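You operate a simulated robot arm through the tools that you are given. There is no shell and no other tool.

You run a simulated robot arm. Do the job below in one go: nothing can be reset, and whatever is moved stays where it is left.

TASK
Shut the lift down and lock it off.
Fine: frame down first, mode switch and isolator OFF, lock slide across, red valve shut, gauge empty.
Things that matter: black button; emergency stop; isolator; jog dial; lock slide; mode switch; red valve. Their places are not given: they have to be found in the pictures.

It is judged by the outcome, as a careful person would: the job done as asked, and still so three seconds after it is handed in. It fails if anything else is knocked over, pushed out of place, dropped, spilled or broken.

THE ROBOT
A 6-joint arm with a two-finger gripper, fixed in place. Base frame: the origin is at the foot of the arm, x ahead of it, y to its left, z up; the work surface is at about z = 780. Lengths are in mm, angles in rad, forces in N, time in s.
Its first joint turns from -2.897 to 2.897 rad. Payload 3.43 kg.
Tool frame: the origin (TCP) lies between the finger pads and is the grasp point; the fingertips stand 20 mm ahead of it; z points along the fingers, y is the line along which they close. Largest opening 190 mm; the body of the gripper starts 248 mm behind the TCP.
Orientation is that of the tool frame in the base frame, as a unit quaternion [w, x, y, z]. With the fingers straight down and closing along the base's y, the tool's x points along the base's -x, its y along +y and its z along -z.

THE INTERFACE
- The arm moves only by the tool apply_moves. Its argument "plan" is a list of rows, each an object (a shift or turn left out is 0, a gripper value left out holds the last) with "xyz": the shift along the tool's x, y, z in mm, a list of three; "rot": the turn, a rotation vector about the tool's x, y, z in rad, a list of three; "claw": the finger opening in mm, from 0 to 190. In form: [{"xyz": [dx, dy, dz], "rot": [wx, wy, wz], "claw": claw}, ...]. A call has 1 to 20 rows; each row is the pose to reach, as a shift and turn from the pose commanded when the call began, along the tool's axes at that moment. Rows are played at 5 a second. More than 50 mm and 0.15 rad between two rows, or a gripper value outside its range, and nothing of the call is played. Where a pose cannot be reached the arm comes as near as it can. A force on the tool above 40 N (or 10 N above the force at the start of the call, whichever is more), or a blocked arm, ends the call early, and 0.2 s more pass. Each finger travels about 153 mm/s and halts on what it meets, pressing with about 30 N; the grip force reading is that of the motor and also rises with nothing between the fingers. The clock runs only during rows and for 0.2 s after the last one: add rows that repeat a pose to give the fingers time. The reply holds the time, the measured pose of the TCP, the force on the tool along the base axes, the opening and the grip force, in the units named above and with some noise, with the torque about the TCP (base axes, N m) and any sound that the robot's microphone picked up, and new pictures: "views" is both (left out), scene, wrist or none.
- Cameras (640 x 400 px; columns grow to the right, rows downward): "scene" is fixed at [220.6, 649, 1670.4]; the picture's right is [-0.81, -0.58, 0.00], its down [-0.35, 0.49, -0.80] and it looks along [0.46, -0.65, -0.60] (base axes); focal length 308 px, centre (320, 200). "wrist" rides on the gripper at [70, -8, -288] in the tool frame; the picture's right is [0.12, 0.99, 0.00], its down [-0.96, 0.12, -0.25] and it looks along [-0.24, 0.03, 0.97] (tool axes); focal length 261 px, centre (320, 200).
- move_column(by): slides the trunk up (or, below 0, down) by that many mm; the arm rides with it, the base frame stays. It gives what a move gives, with no picture.
- point_at(camera, pixels): for up to 12 pixels [column, row] of the newest picture of that camera ("zoom" is the newest enlarged one), the place [x, y, z] in the base frame of the surface seen there, good to about 3 mm. It takes no simulated time.
- close_up(camera, box): a new picture of the part [left, top, right, bottom] of that camera's present view, enlarged. It takes no simulated time.
- close_job(): hands the job in; it is judged then, once.

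Unless the task says otherwise, let go and move clear before handing in.

The tools are called after "Request:" as a command line: name --argument value ..., lists and objects as JSON in quotes. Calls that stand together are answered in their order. apply_moves: Moves the arm, as the interface text tells. Its arguments: {"type":"object","properties":{"plan":{"type":"array","items":{"type":"object","properties":{"xyz":{"type":"array","items":{"type":"number"}},"rot":{"type":"array","items":{"type":"number"}},"claw":{"type":"number"}}}},"views":{"type":"string","enum":["both","scene","wrist","none"]}},"required":["plan"]} The other tools are called the same way: move_column (by) slides the trunk up or down; point_at (camera, pixels) gives the place of the surface under pixels of a picture; close_up (camera, box) takes an enlarged picture of a part of a camera's view; close_job () hands the job in.

At the start:

```text
clock: 0.0
tool_pos: [679.7, -334.6, 1283.6]
ee_rot: [0.0, 0.0, 1.0, 0.0]
ft_force: [-0.7, 0.3, 1.0]
wrist_torque: [0.01, 0.02, 0.03]
width: 190.0
grasp_force: 0.0
trunk travel left (down, up): [-225.0, 215.0]
```

scene: 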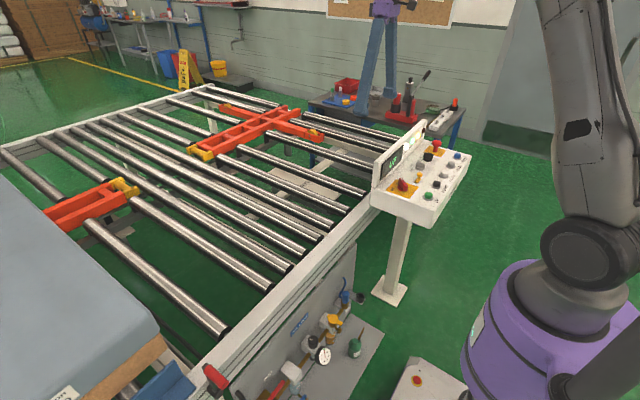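
wrist: 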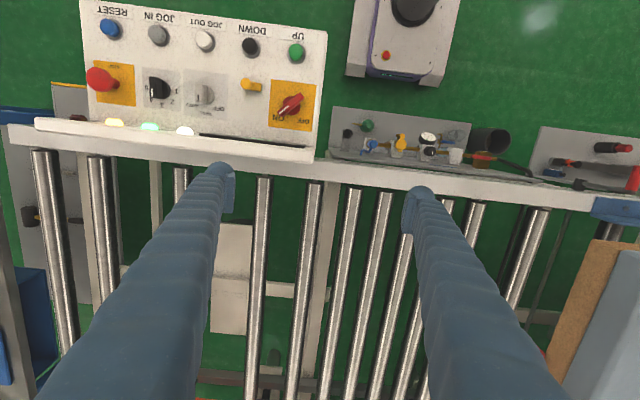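

The wrist view shows a control panel (columns 80-325, rows 0-155) with labelled buttons, and a pneumatic board with valves at about (330-470, 105-160). I'll enlarge both before moving.

Request:
close_up --camera "wrist" --box '[75, 0, 335, 162]'

Request:
close_up --camera "wrist" --box '[320, 90, 640, 220]'

Request:
close_up --camera "scene" --box '[360, 120, 480, 230]'

Request:
close_up --camera "scene" --box '[190, 270, 450, 400]'

```text
2.46 times, centred on (205, 81) of wrist
```

zoom: 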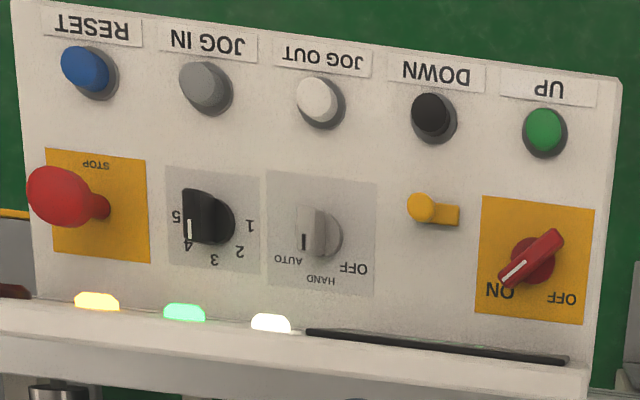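

```text
2.00 times, centred on (480, 155) of wrist
```

zoom: 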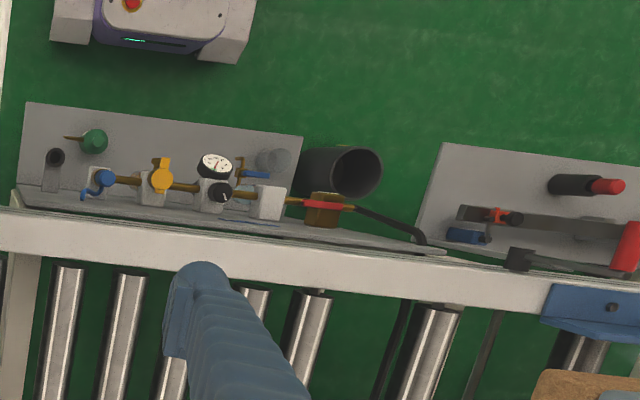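

```text
3.64 times, centred on (420, 175) of scene
```

zoom: 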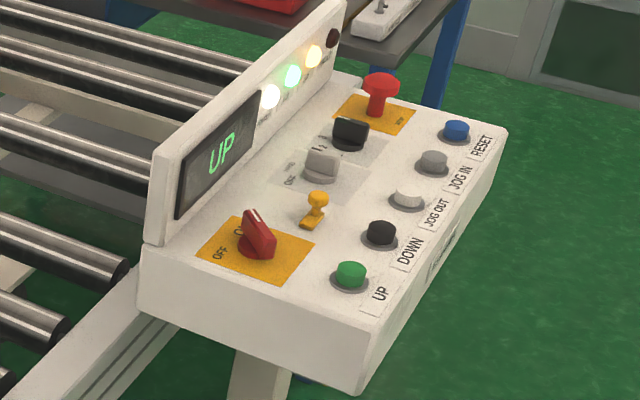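

```text
2.46 times, centred on (320, 335) of scene
```

zoom: 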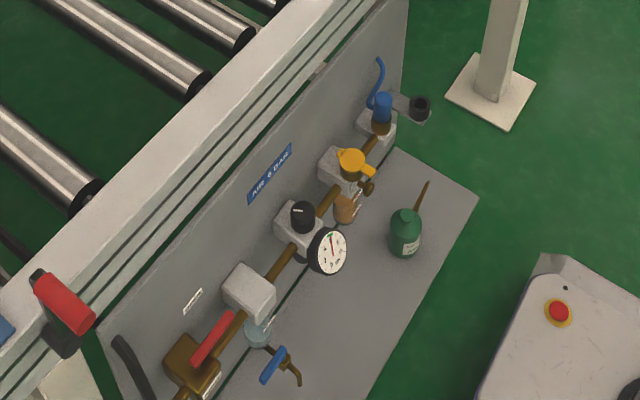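

The panel shows UP on the display, a red isolator at ON, the grey mode switch and the yellow lock slide; the red lever valve is at the left end of the air board. I'll measure places in the scene close-up and the panel.

Request:
close_up --camera "scene" --box '[360, 120, 480, 230]'

Request:
point_at --camera "zoom" --pixels '[[380, 230], [350, 270], [408, 195], [254, 215], [262, 242], [318, 197], [306, 222], [322, 158], [350, 130], [380, 80], [215, 275], [365, 320]]'

Request:
close_up --camera "wrist" --box '[75, 0, 335, 162]'

Request:
point_at --camera "zoom" --pixels '[[430, 113], [550, 237], [508, 280], [533, 258], [422, 206], [450, 215], [318, 212], [305, 240], [190, 230], [545, 128], [60, 195], [400, 270]]'

```text
3.64 times, centred on (420, 175) of scene
```

zoom: 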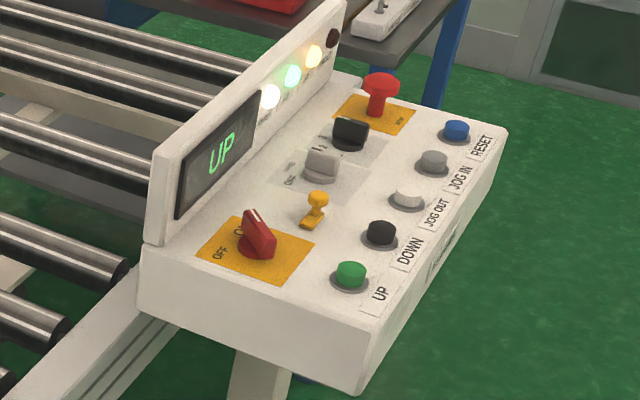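

```text
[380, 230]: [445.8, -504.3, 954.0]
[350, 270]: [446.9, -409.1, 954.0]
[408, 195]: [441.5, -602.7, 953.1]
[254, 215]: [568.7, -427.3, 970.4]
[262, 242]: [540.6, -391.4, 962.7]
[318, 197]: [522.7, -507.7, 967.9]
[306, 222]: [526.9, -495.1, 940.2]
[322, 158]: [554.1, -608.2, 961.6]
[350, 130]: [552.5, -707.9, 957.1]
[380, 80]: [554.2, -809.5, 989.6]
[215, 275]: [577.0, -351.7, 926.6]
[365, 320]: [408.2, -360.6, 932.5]
```

```text
2.46 times, centred on (205, 81) of wrist
```

zoom: 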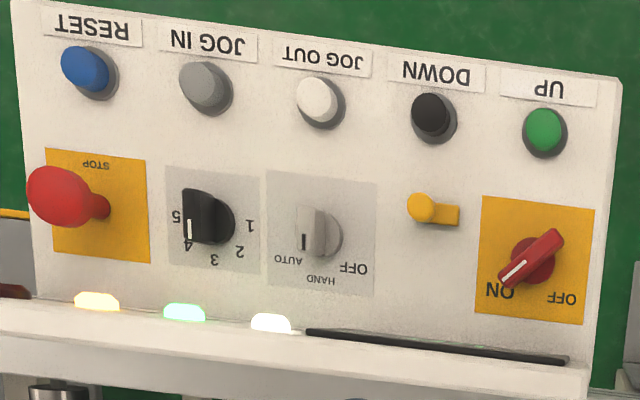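

```text
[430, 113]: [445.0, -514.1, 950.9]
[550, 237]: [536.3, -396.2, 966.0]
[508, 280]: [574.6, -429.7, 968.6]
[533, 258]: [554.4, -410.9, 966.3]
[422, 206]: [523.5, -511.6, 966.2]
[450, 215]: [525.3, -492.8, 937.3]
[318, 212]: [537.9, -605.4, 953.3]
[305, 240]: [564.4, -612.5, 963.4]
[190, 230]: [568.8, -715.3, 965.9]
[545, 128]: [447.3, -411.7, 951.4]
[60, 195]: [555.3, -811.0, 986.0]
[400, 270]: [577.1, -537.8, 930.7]
```

The black DOWN button's top is at about (445.5, -507, 953) and the panel surface at about z = 931. I'll close the fingers, travel above the button and take a near look at the panel.

Request:
apply_moves --plan '[{"xyz": [30, -22, 0], "claw": 0}, {"xyz": [60, -44, 0]}, {"xyz": [90, -66, 0]}, {"xyz": [120, -88, 0]}, {"xyz": [150, -110, 0]}, {"xyz": [180, -132, 0]}, {"xyz": [210, -154, 0]}, {"xyz": [234, -172, 0]}, {"xyz": [234, -172, 45]}, {"xyz": [234, -172, 90]}, {"xyz": [234, -172, 135]}, {"xyz": [234, -172, 180]}, {"xyz": [234, -172, 180]}]'

```text
clock: 2.8
tool_pos: [444.3, -504.6, 1107.1]
ee_rot: [0.0, 0.001, 1.0, 0.0]
ft_force: [0.8, -0.7, -0.8]
wrist_torque: [0.04, -0.04, 0.0]
width: 0.0
grasp_force: 30.2
trunk travel left (down, up): [-225.0, 215.0]
```

scene: 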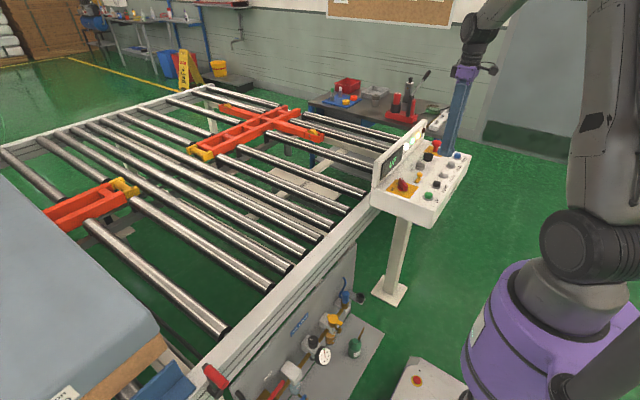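
wrist: 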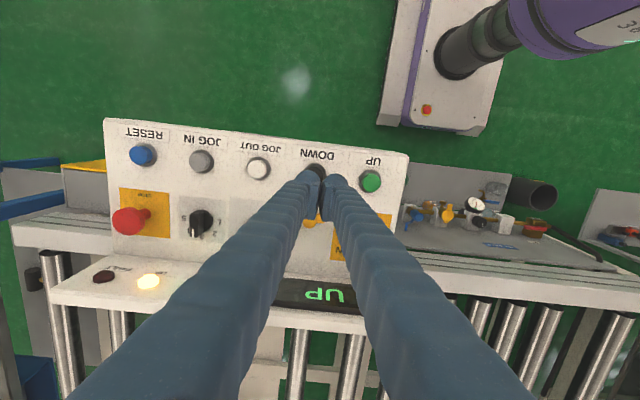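

The fingers are lined up over the black DOWN button (wrist pixel about (315, 172)). I'll descend to just above it.

Request:
apply_moves --plan '[{"xyz": [0, -2, 40]}, {"xyz": [0, -2, 80]}, {"xyz": [0, -2, 115]}, {"xyz": [0, -2, 125]}, {"xyz": [0, -2, 125]}]'

Request:
close_up --camera "scene" --box '[360, 120, 480, 230]'

Request:
close_up --camera "wrist" --box '[240, 90, 440, 215]'

```text
clock: 4.0
tool_pos: [442.9, -508.9, 977.1]
ee_rot: [0.0, 0.0, 1.0, 0.0]
ft_force: [0.0, 0.4, -0.4]
wrist_torque: [-0.02, -0.03, 0.0]
width: 0.1
grasp_force: 30.2
trunk travel left (down, up): [-225.0, 215.0]
```

scene: 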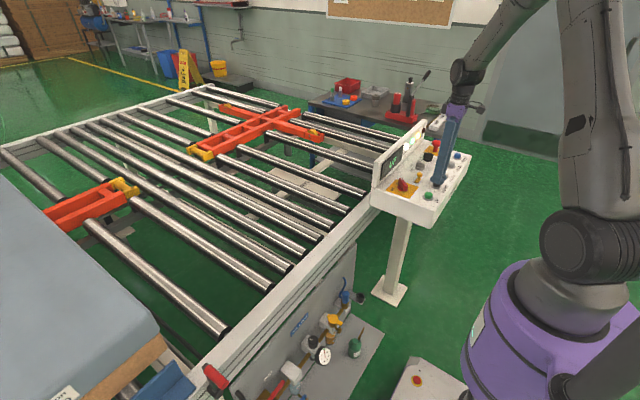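
wrist: 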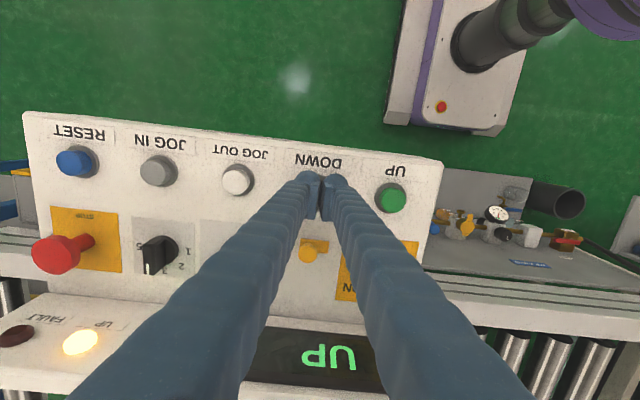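

```text
3.64 times, centred on (420, 175) of scene
```

zoom: 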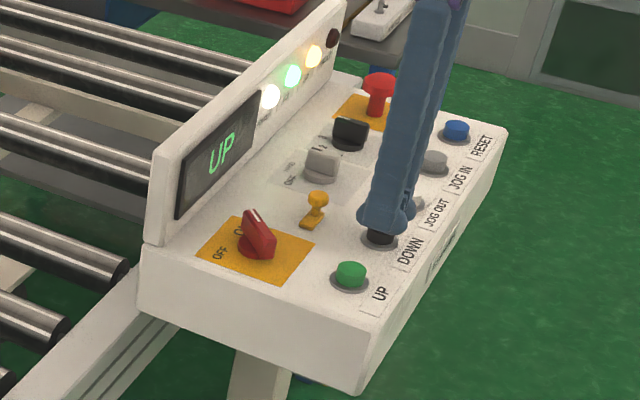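

```text
3.20 times, centred on (340, 152) of wrist
```

zoom: 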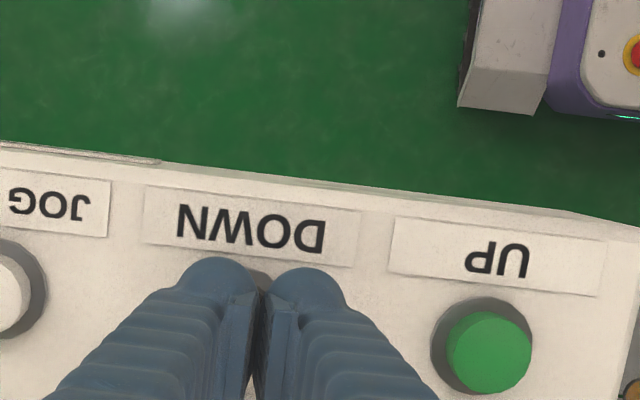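

The tip is a few millimetres above the button at z about 957. I'll press gently in small steps and hold, watching the force and the display.

Request:
apply_moves --plan '[{"xyz": [0, 0, 4]}, {"xyz": [0, 0, 7]}, {"xyz": [0, 0, 9]}, {"xyz": [0, 0, 11]}, {"xyz": [0, 0, 11]}, {"xyz": [0, 0, 11]}]'

Request:
close_up --camera "scene" --box '[360, 120, 480, 230]'

```text
clock: 5.4
tool_pos: [444.5, -507.7, 968.8]
ee_rot: [0.0, -0.001, 1.0, 0.0]
ft_force: [0.0, -0.3, 0.8]
wrist_torque: [0.04, 0.01, 0.0]
width: 0.0
grasp_force: 30.7
trunk travel left (down, up): [-225.0, 215.0]
```

scene: 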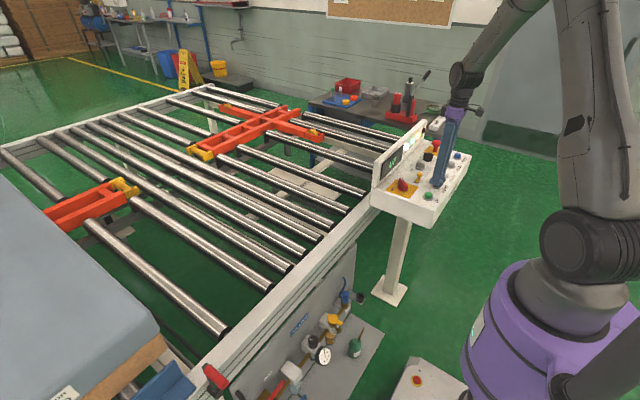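
wrist: 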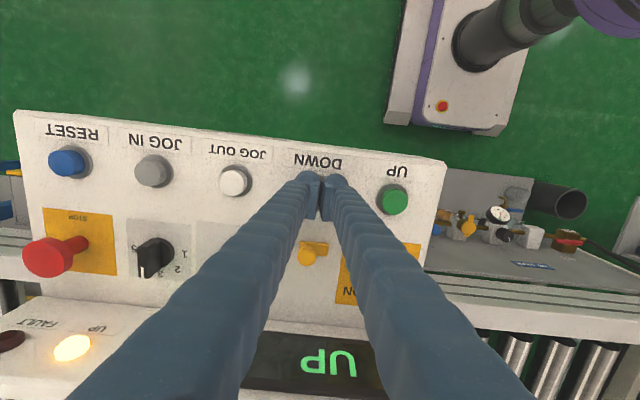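

```text
3.64 times, centred on (420, 175) of scene
```

zoom: 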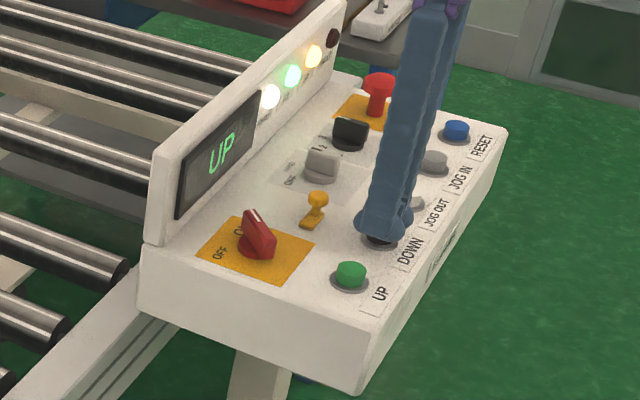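

The tip is at about z = 949 with almost no force yet and the display still says UP. I'll press a few millimetres further and hold.

Request:
apply_moves --plan '[{"xyz": [0, 0, 2]}, {"xyz": [0, 0, 4]}, {"xyz": [0, 0, 6]}, {"xyz": [0, 0, 6]}, {"xyz": [0, 0, 6]}, {"xyz": [0, 0, 6]}]'

Request:
close_up --camera "scene" --box '[360, 120, 480, 230]'

```text
clock: 6.8
tool_pos: [444.6, -507.7, 965.0]
ee_rot: [0.0, 0.0, 1.0, 0.0]
ft_force: [1.1, -1.8, 1.8]
wrist_torque: [-0.05, -0.05, 0.0]
width: 0.0
grasp_force: 29.7
trunk travel left (down, up): [-225.0, 215.0]
```

scene: 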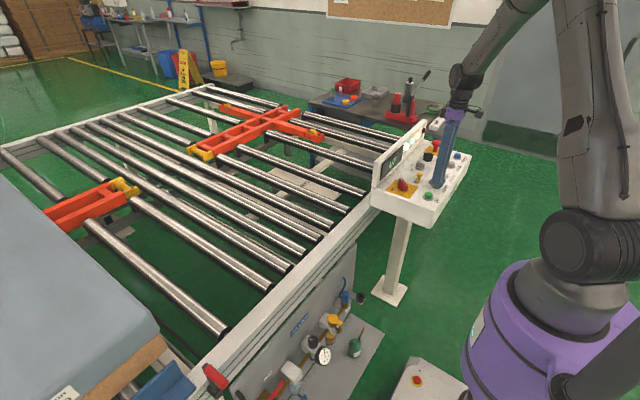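
wrist: 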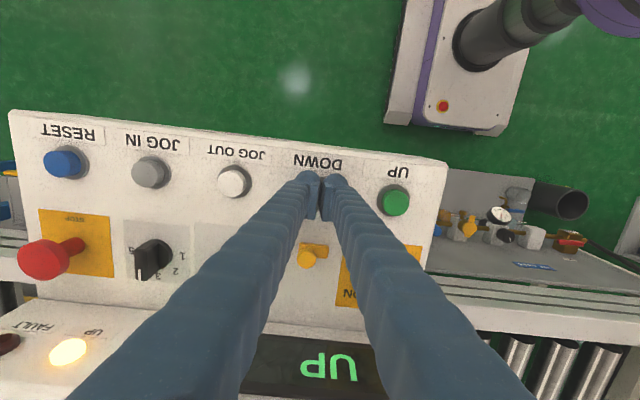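

```text
3.64 times, centred on (420, 175) of scene
```

zoom: 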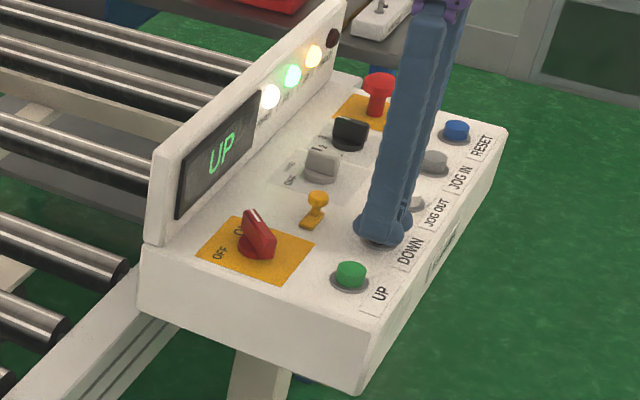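

The tip is at z = 945 with light force and the display still reads UP. I'll press deeper until firm force shows, to make sure the button is fully home.

Request:
apply_moves --plan '[{"xyz": [0, 0, 2]}, {"xyz": [0, 0, 4]}, {"xyz": [0, 0, 6]}, {"xyz": [0, 0, 8]}, {"xyz": [0, 0, 8]}, {"xyz": [0, 0, 8]}]'

Request:
close_up --camera "scene" --box '[360, 120, 480, 230]'

```text
clock: 8.2
tool_pos: [444.6, -508.2, 955.6]
ee_rot: [0.001, 0.0, 1.0, 0.0]
ft_force: [2.1, -1.1, 8.8]
wrist_torque: [-0.08, -0.01, 0.06]
width: 0.0
grasp_force: 30.3
trunk travel left (down, up): [-225.0, 215.0]
heard: click
```

scene: 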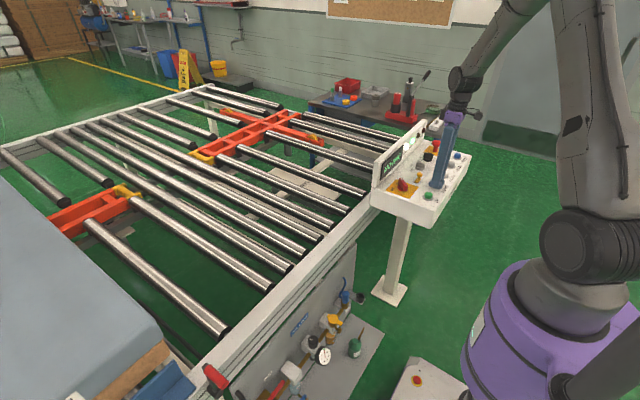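
wrist: 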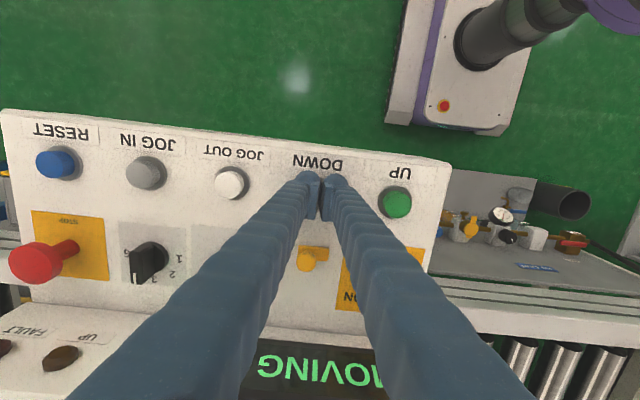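

```text
3.64 times, centred on (420, 175) of scene
```

zoom: 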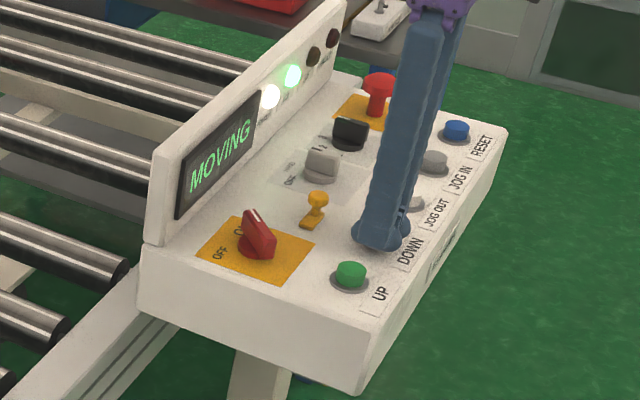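

A click was heard, the display now reads MOVING, and the orange frame is sinking. I'll keep holding the button in place.

Request:
apply_moves --plan '[{"xyz": [0, 0, 1]}, {"xyz": [0, 0, 1]}, {"xyz": [0, 0, 1]}, {"xyz": [0, 0, 1]}, {"xyz": [0, 0, 1]}, {"xyz": [0, 0, 1]}, {"xyz": [0, 0, 1]}, {"xyz": [0, 0, 1]}, {"xyz": [0, 0, 1]}, {"xyz": [0, 0, 1]}]'

Request:
close_up --camera "scene" --box '[360, 120, 480, 230]'

```text
clock: 10.4
tool_pos: [443.7, -506.2, 956.9]
ee_rot: [0.0, 0.0, 1.0, 0.0]
ft_force: [2.5, -6.5, 12.4]
wrist_torque: [-0.22, -0.04, 0.05]
width: 0.2
grasp_force: 29.7
trunk travel left (down, up): [-225.0, 215.0]
```

scene: 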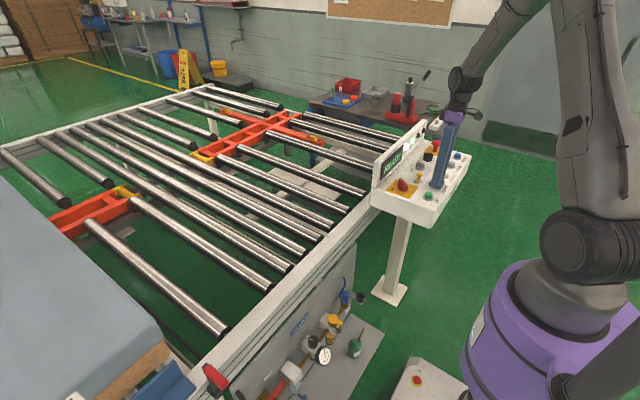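
wrist: 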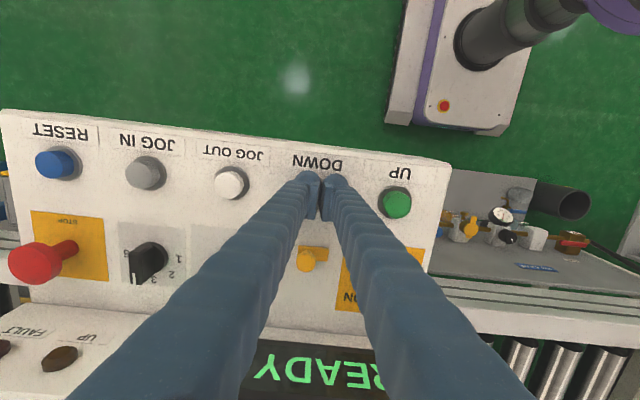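

```text
3.64 times, centred on (420, 175) of scene
```

zoom: 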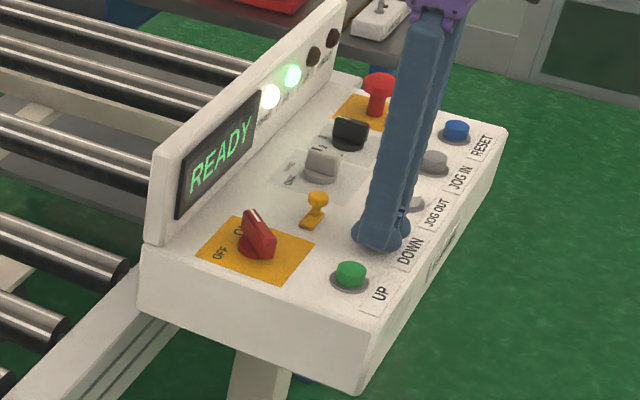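

The display now reads READY and the UP lamp is out, so the frame is down. I'll raise the tool, open the fingers some and look at the mode switch closely.

Request:
apply_moves --plan '[{"xyz": [0, 0, -40]}, {"xyz": [0, 0, -80]}, {"xyz": [0, 0, -120]}, {"xyz": [0, 0, -160]}, {"xyz": [0, 0, -200]}, {"xyz": [0, 0, -240], "claw": 80}, {"xyz": [-30, -33, -240]}, {"xyz": [-60, -67, -240]}, {"xyz": [-90, -100, -240]}, {"xyz": [-90, -100, -240]}, {"xyz": [-90, -100, -240]}]'

Request:
close_up --camera "wrist" --box '[100, 60, 480, 290]'

Request:
close_up --camera "scene" --box '[370, 130, 470, 220]'

```text
clock: 12.8
tool_pos: [537.2, -607.6, 1195.3]
ee_rot: [0.0, 0.001, 1.0, 0.0]
ft_force: [0.0, -0.9, -0.4]
wrist_torque: [-0.06, -0.01, -0.03]
width: 80.0
grasp_force: 0.1
trunk travel left (down, up): [-225.0, 215.0]
```

scene: 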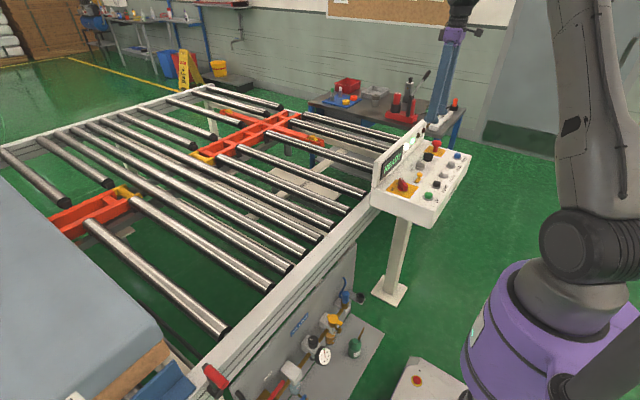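
wrist: 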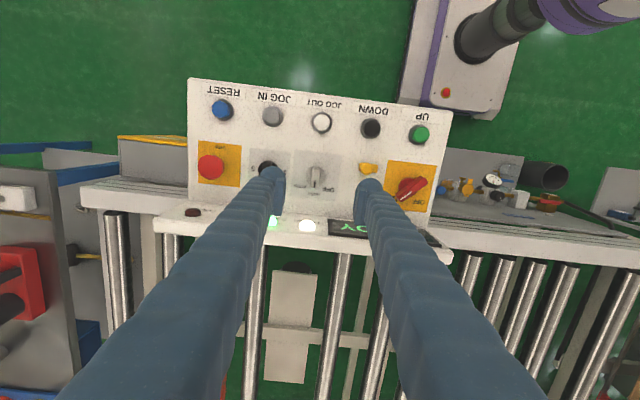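

```text
1.68 times, centred on (290, 175) of wrist
```

zoom: 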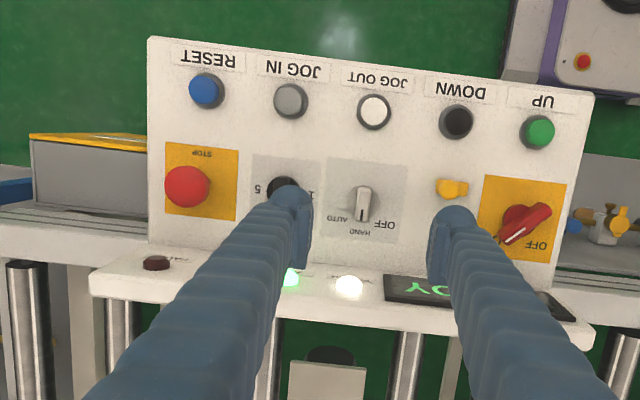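

```text
4.44 times, centred on (420, 175) of scene
```

zoom: 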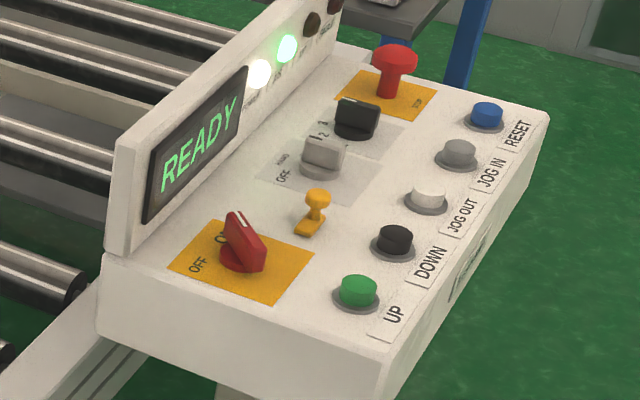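

Request:
close_up --camera "wrist" --box '[285, 140, 365, 215]'

Request:
point_at --camera "zoom" --pixels '[[250, 190], [240, 300], [170, 280], [240, 360], [330, 310], [250, 250], [100, 100], [400, 100]]'

Request:
close_up --camera "wrist" --box '[340, 140, 460, 215]'

```text
5.33 times, centred on (325, 178) of wrist
```

zoom: 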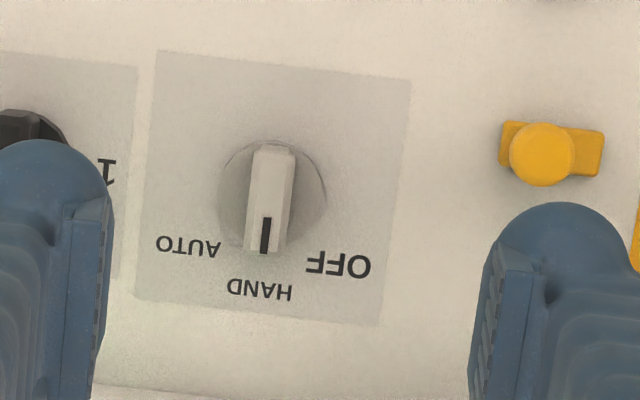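

```text
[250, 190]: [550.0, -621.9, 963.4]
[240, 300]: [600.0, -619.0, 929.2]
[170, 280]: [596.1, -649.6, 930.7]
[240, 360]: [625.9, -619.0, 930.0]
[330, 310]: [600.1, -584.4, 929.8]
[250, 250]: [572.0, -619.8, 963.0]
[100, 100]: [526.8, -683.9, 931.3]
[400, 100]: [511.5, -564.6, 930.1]
```

```text
5.33 times, centred on (400, 178) of wrist
```

zoom: 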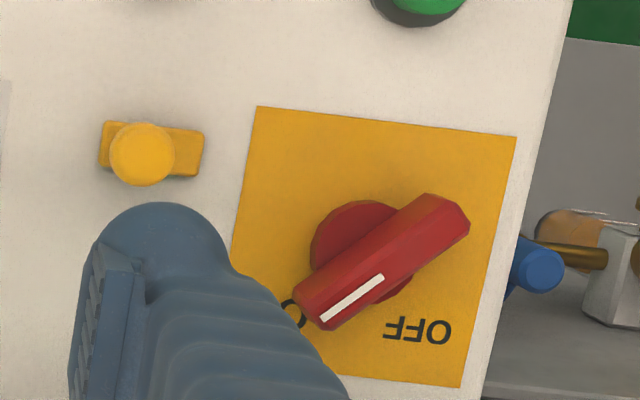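

The mode switch grip points along +x at HAND, with OFF toward +y; the isolator points at ON, 45° the other side from OFF. I'll measure both knobs and the lock slide exactly.

Request:
close_up --camera "wrist" --box '[285, 140, 365, 215]'

Request:
point_at --camera "zoom" --pixels '[[258, 155], [288, 155], [252, 240], [280, 240], [270, 195], [232, 190], [310, 190], [318, 210], [542, 155], [588, 152], [515, 135], [592, 172]]'

Request:
close_up --camera "wrist" --box '[340, 140, 460, 215]'

Request:
point_at --camera "zoom" --pixels '[[430, 205], [458, 225], [308, 300], [330, 318], [382, 258], [335, 240], [350, 215], [395, 285], [142, 155], [190, 150], [108, 135], [250, 260]]'

```text
5.33 times, centred on (325, 178) of wrist
```

zoom: 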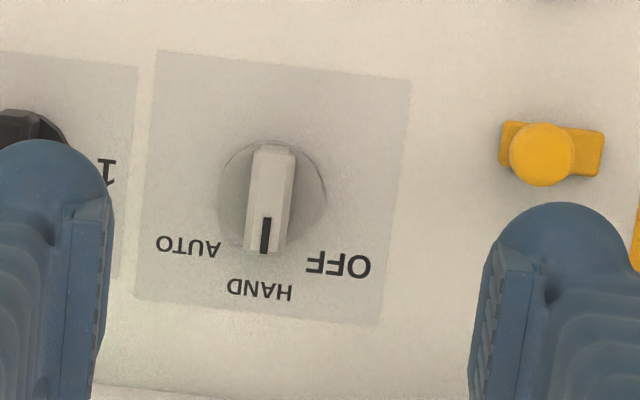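

```text
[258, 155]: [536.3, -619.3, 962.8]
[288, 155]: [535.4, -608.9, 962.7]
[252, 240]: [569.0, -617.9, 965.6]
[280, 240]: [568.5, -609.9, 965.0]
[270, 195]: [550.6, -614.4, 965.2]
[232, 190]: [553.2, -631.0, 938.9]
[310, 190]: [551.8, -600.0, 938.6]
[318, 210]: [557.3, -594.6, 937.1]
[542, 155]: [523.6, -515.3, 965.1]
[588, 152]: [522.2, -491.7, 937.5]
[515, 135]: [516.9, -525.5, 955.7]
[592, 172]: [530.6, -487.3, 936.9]
```

```text
5.33 times, centred on (400, 178) of wrist
```

zoom: 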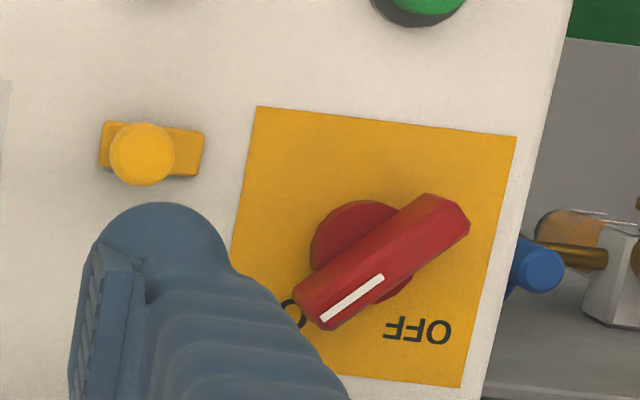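

```text
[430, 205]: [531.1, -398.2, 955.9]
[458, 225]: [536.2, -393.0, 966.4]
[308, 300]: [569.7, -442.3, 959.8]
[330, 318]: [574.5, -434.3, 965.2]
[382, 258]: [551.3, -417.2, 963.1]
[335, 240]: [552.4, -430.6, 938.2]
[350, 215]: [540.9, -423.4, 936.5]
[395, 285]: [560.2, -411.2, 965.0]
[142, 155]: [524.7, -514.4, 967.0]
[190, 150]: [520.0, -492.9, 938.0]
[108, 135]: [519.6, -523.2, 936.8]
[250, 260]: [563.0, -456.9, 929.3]
```

The mode switch grip is centred at about (552.5, -614), top z 965, disc top 938; the isolator at about (552.5, -417). I'll descend with the fingers astride the mode switch grip.

Request:
apply_moves --plan '[{"xyz": [-16.8, -5.4, 0], "claw": 60}, {"xyz": [-16.8, -5.4, 45]}, {"xyz": [-16.8, -5.4, 90]}, {"xyz": [-16.8, -5.4, 135]}, {"xyz": [-16.8, -5.4, 180]}, {"xyz": [-16.8, -5.4, 215]}, {"xyz": [-16.8, -5.4, 228]}, {"xyz": [-16.8, -5.4, 228]}]'

Request:
close_up --camera "wrist" --box '[240, 100, 400, 230]'

Request:
close_up --camera "scene" --box '[370, 120, 470, 210]'

```text
clock: 14.6
tool_pos: [549.0, -616.2, 965.3]
ee_rot: [0.0, 0.0, 1.0, 0.0]
ft_force: [0.0, -0.2, 0.0]
wrist_torque: [-0.02, 0.01, -0.01]
width: 59.8
grasp_force: 0.1
trunk travel left (down, up): [-225.0, 215.0]
```

scene: 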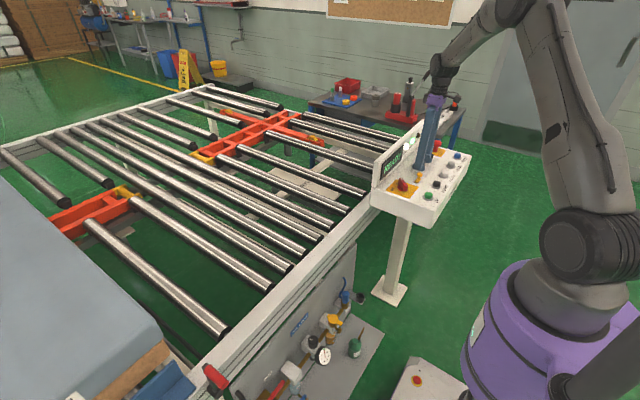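
wrist: 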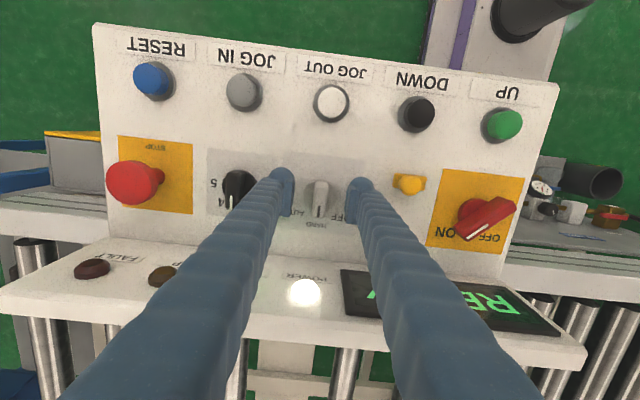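

```text
3.08 times, centred on (320, 165) of wrist
```

zoom: 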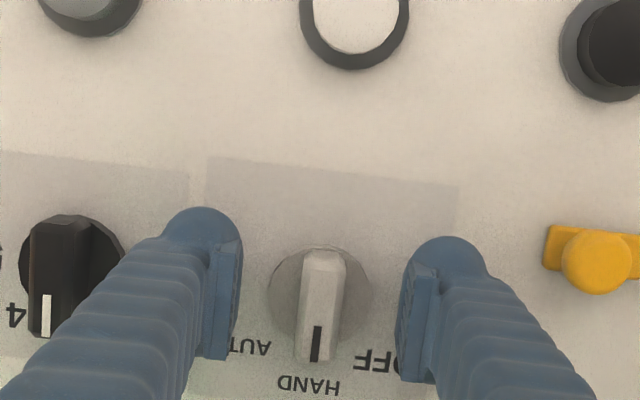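

```text
4.44 times, centred on (420, 165) of scene
```

zoom: 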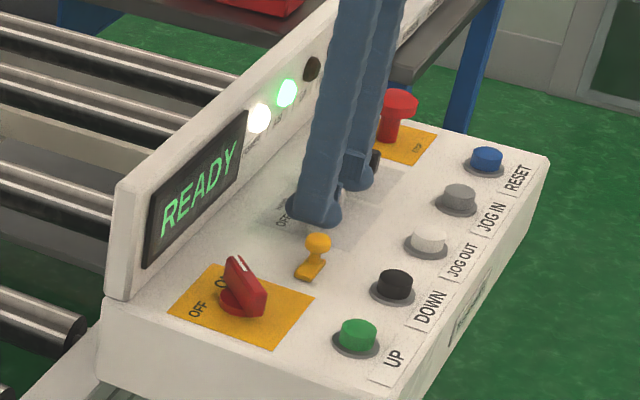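

The fingers straddle the mode switch grip. I'll close on it and check the hold before turning.

Request:
apply_moves --plan '[{"claw": 0}, {"claw": 0}, {"claw": 0}, {"claw": 0}]'

Request:
close_up --camera "wrist" --box '[240, 100, 400, 230]'

```text
clock: 15.6
tool_pos: [550.4, -615.5, 964.0]
ee_rot: [-0.001, 0.0, 1.0, 0.0]
ft_force: [-0.8, 3.0, -1.9]
wrist_torque: [0.03, 0.01, 0.03]
width: 15.1
grasp_force: 45.6
trunk travel left (down, up): [-225.0, 215.0]
```

scene: 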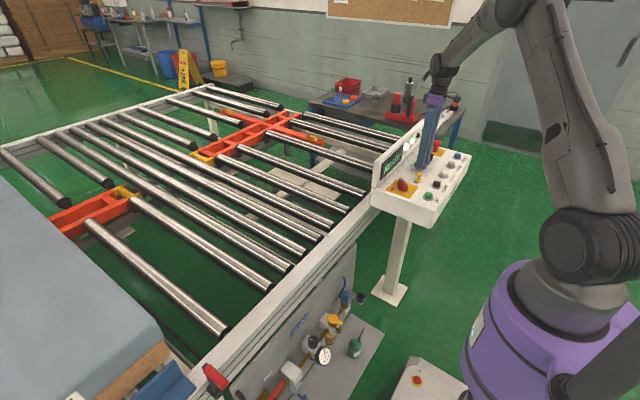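
wrist: 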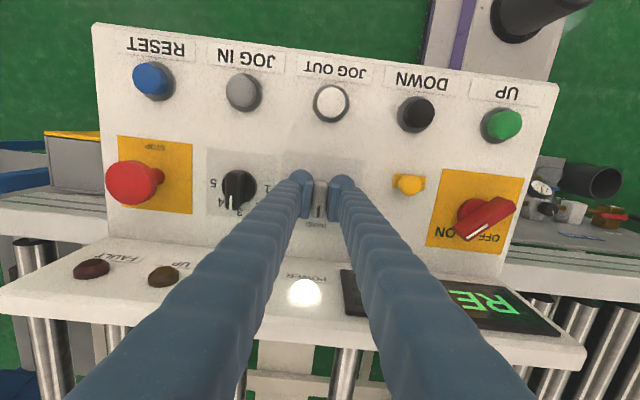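

```text
3.08 times, centred on (320, 165) of wrist
```

zoom: 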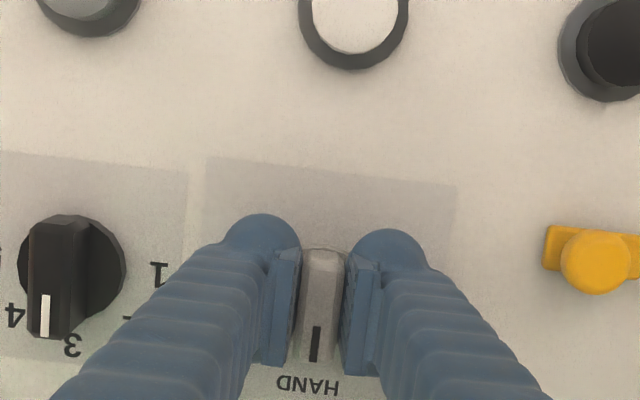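

The switch is held with a 15 mm opening. I'll turn the tool counter-clockwise from above (negative about tool z) toward OFF.

Request:
apply_moves --plan '[{"rot": [0, 0, -0.13]}, {"rot": [0, 0, -0.26]}, {"rot": [0, 0, -0.39]}, {"rot": [0, 0, -0.52]}, {"rot": [0, 0, -0.65]}, {"rot": [0, 0, -0.785]}, {"rot": [0, 0, -0.785]}]'

Request:
close_up --camera "wrist" --box '[240, 100, 400, 230]'

Request:
close_up --camera "scene" --box '[370, 120, 470, 210]'

```text
clock: 17.0
tool_pos: [550.1, -618.6, 965.6]
ee_rot: [-0.001, -0.368, 0.93, -0.003]
ft_force: [0.4, -10.2, -15.7]
wrist_torque: [-0.95, 0.97, 0.01]
width: 15.1
grasp_force: 44.9
trunk travel left (down, up): [-225.0, 215.0]
stopped in row 6: the force on the tool passed its limit at 42 N (the readings are from after the stop); the commanded pose is now the measured one
```

scene: 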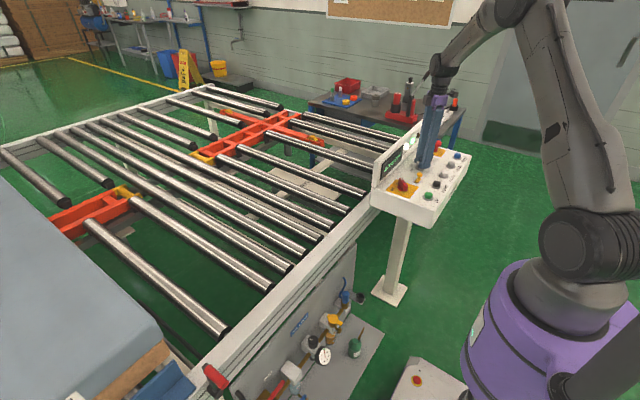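
wrist: 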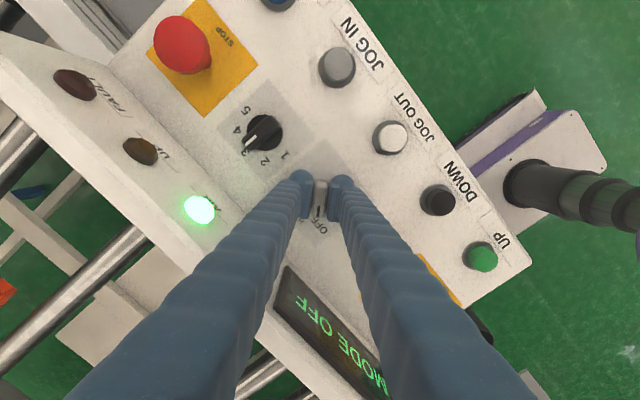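

```text
3.08 times, centred on (320, 165) of wrist
```

zoom: 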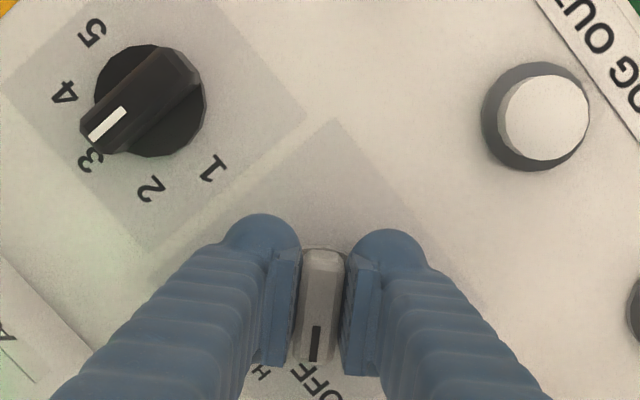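

```text
4.44 times, centred on (420, 165) of scene
```

zoom: 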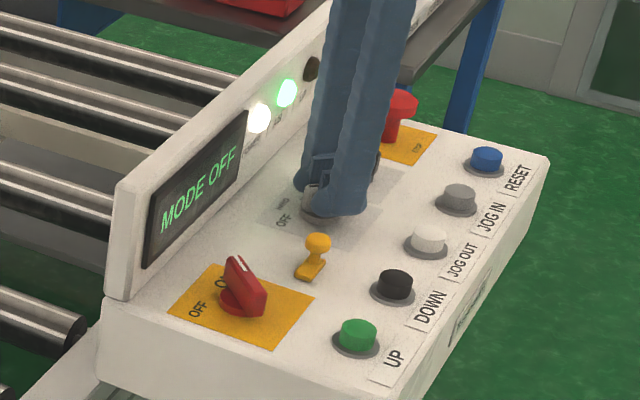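

The display says MODE OFF and the switch is at its OFF stop. I'll open the fingers, rise clear and take stock.

Request:
apply_moves --plan '[{"claw": 50}, {"claw": 50}, {"xyz": [0, 0, -40]}, {"xyz": [0, 0, -80]}, {"xyz": [0, 0, -120]}, {"xyz": [0, 0, -120]}]'

Request:
close_up --camera "scene" --box '[370, 130, 470, 220]'

```text
clock: 18.4
tool_pos: [552.2, -615.2, 1087.6]
ee_rot: [0.0, -0.368, 0.93, -0.003]
ft_force: [-0.4, 0.1, -0.4]
wrist_torque: [-0.05, -0.02, 0.03]
width: 50.2
grasp_force: 0.0
trunk travel left (down, up): [-225.0, 215.0]
```

scene: 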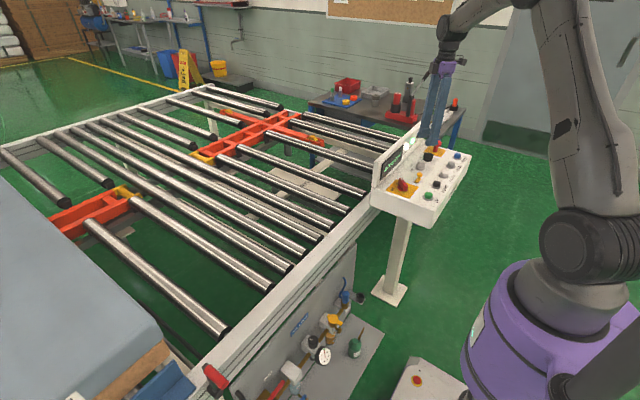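
wrist: 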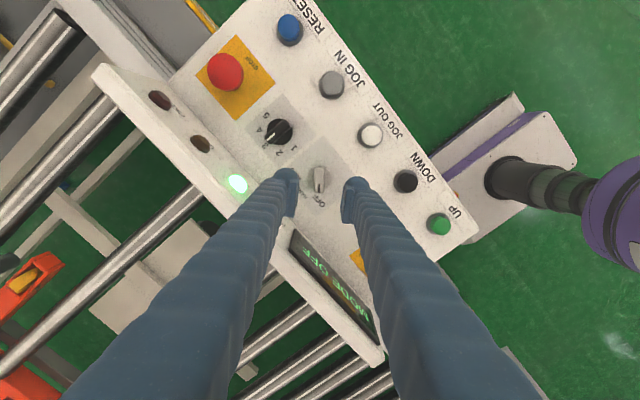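

```text
4.44 times, centred on (420, 175) of scene
```

zoom: 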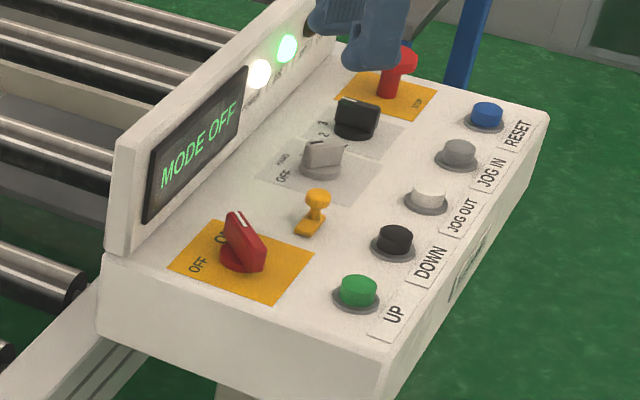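

The mode switch stands at OFF. I'll travel to above the isolator at (552.5, -417) while turning the tool to line up with its handle at -45°.

Request:
apply_moves --plan '[{"xyz": [-12.5, 13.2, -30], "rot": [0, 0, 0.14], "claw": 70}, {"xyz": [-25, 26.3, -60], "rot": [0, 0, 0.28]}, {"xyz": [-37.4, 39.5, -60], "rot": [0, 0, 0.42]}, {"xyz": [-49.9, 52.6, -60], "rot": [0, 0, 0.56]}, {"xyz": [-62.4, 65.8, -60], "rot": [0, 0, 0.7]}, {"xyz": [-74.8, 78.9, -60], "rot": [0, 0, 0.84]}, {"xyz": [-87.3, 92.1, -60], "rot": [0, 0, 0.98]}, {"xyz": [-99.8, 105.2, -60], "rot": [0, 0, 1.12]}, {"xyz": [-112.3, 118.4, -60], "rot": [0, 0, 1.26]}, {"xyz": [-124.7, 131.5, -60], "rot": [0, 0, 1.4]}, {"xyz": [-137.2, 144.7, -60], "rot": [0, 0, 1.539]}, {"xyz": [-137.2, 144.7, -60], "rot": [0, 0, 1.539]}]'

Request:
close_up --camera "wrist" --box '[240, 100, 400, 230]'

```text
clock: 21.0
tool_pos: [551.5, -413.6, 1146.8]
ee_rot: [0.001, 0.383, 0.924, -0.002]
ft_force: [0.4, 0.0, -0.1]
wrist_torque: [-0.05, -0.02, -0.03]
width: 69.9
grasp_force: 0.2
trunk travel left (down, up): [-225.0, 215.0]
```

scene: 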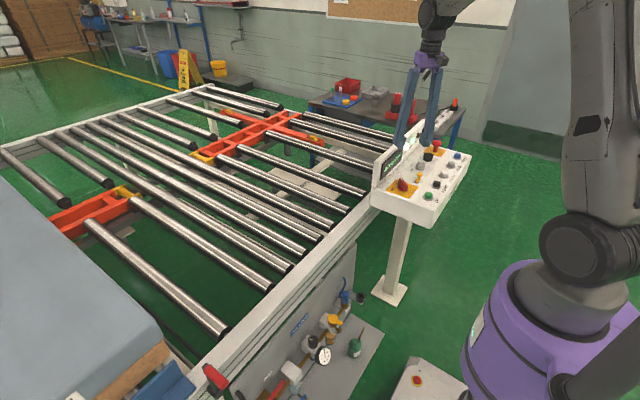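
wrist: 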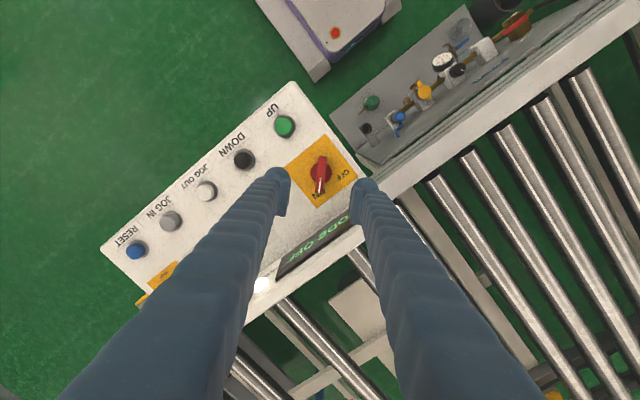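

```text
3.08 times, centred on (320, 165) of wrist
```

zoom: 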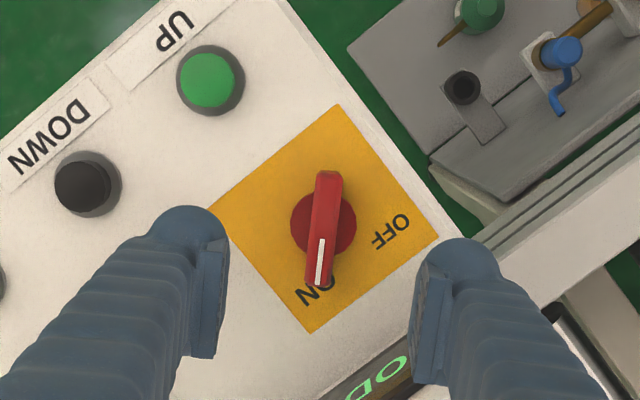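

The handle lines up with the fingers in the close-up. I'll confirm its centre before descending.

Request:
point_at --camera "zoom" --pixels '[[328, 176], [318, 275], [324, 225], [312, 225], [334, 225], [299, 225], [350, 225], [415, 345], [400, 355]]'

```text
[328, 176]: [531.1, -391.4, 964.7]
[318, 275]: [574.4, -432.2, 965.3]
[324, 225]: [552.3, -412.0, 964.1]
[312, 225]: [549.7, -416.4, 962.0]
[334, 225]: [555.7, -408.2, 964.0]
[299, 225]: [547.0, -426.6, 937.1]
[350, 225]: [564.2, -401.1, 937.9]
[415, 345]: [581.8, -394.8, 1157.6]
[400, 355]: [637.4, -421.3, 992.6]
```

The handle centre is about (552.5, -413), right under the tool. I'll descend 181 mm and close on it.

Request:
apply_moves --plan '[{"xyz": [0, 0, 45]}, {"xyz": [0, 0, 90]}, {"xyz": [0, 0, 135]}, {"xyz": [0, 0, 170]}, {"xyz": [0, 0, 181]}, {"xyz": [0, 0, 181]}, {"xyz": [0, 0, 181], "claw": 0}, {"xyz": [0, 0, 181]}, {"xyz": [0, 0, 181]}, {"xyz": [0, 0, 181]}]'

Request:
close_up --camera "wrist" --box '[240, 100, 400, 230]'

Request:
close_up --camera "scene" --box '[370, 130, 470, 220]'

```text
clock: 23.4
tool_pos: [554.7, -414.8, 963.9]
ee_rot: [0.001, 0.382, 0.924, -0.002]
ft_force: [10.8, 8.3, -10.3]
wrist_torque: [0.36, -0.04, -0.01]
width: 14.7
grasp_force: 45.6
trunk travel left (down, up): [-225.0, 215.0]
stopped in row 10: the force on the tool passed its limit at 41 N (the readings are from after the stop); the commanded pose is now the measured one
```

scene: 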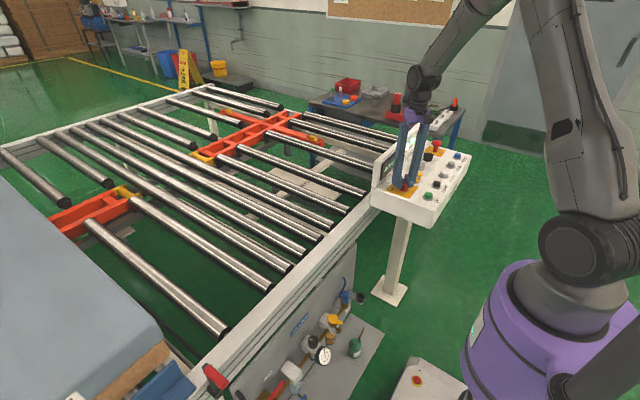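
wrist: 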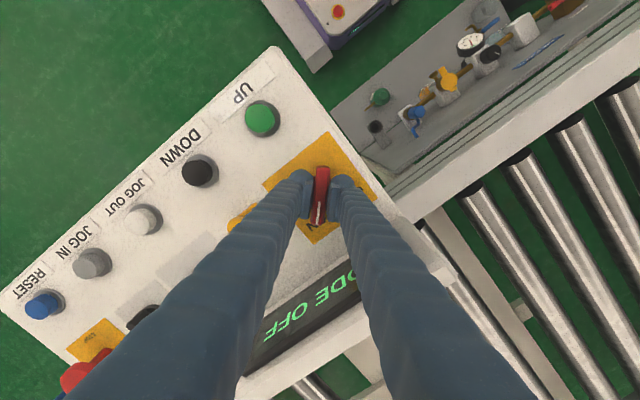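

```text
3.08 times, centred on (320, 165) of wrist
```

zoom: 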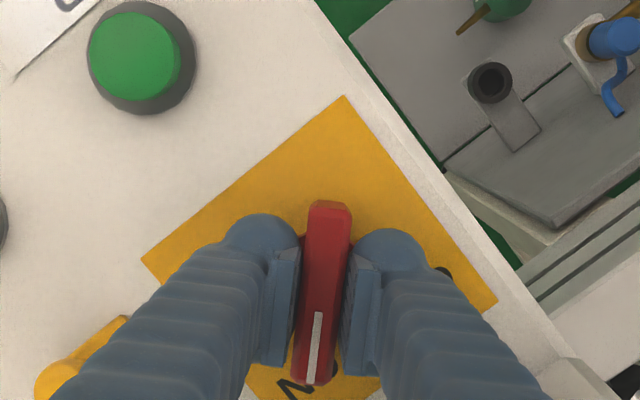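

```text
4.44 times, centred on (420, 175) of scene
```

zoom: 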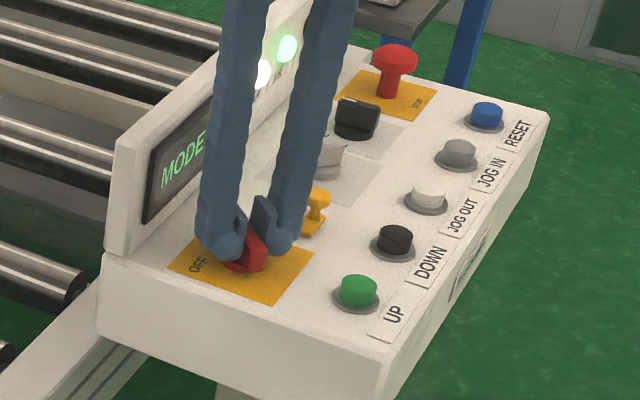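

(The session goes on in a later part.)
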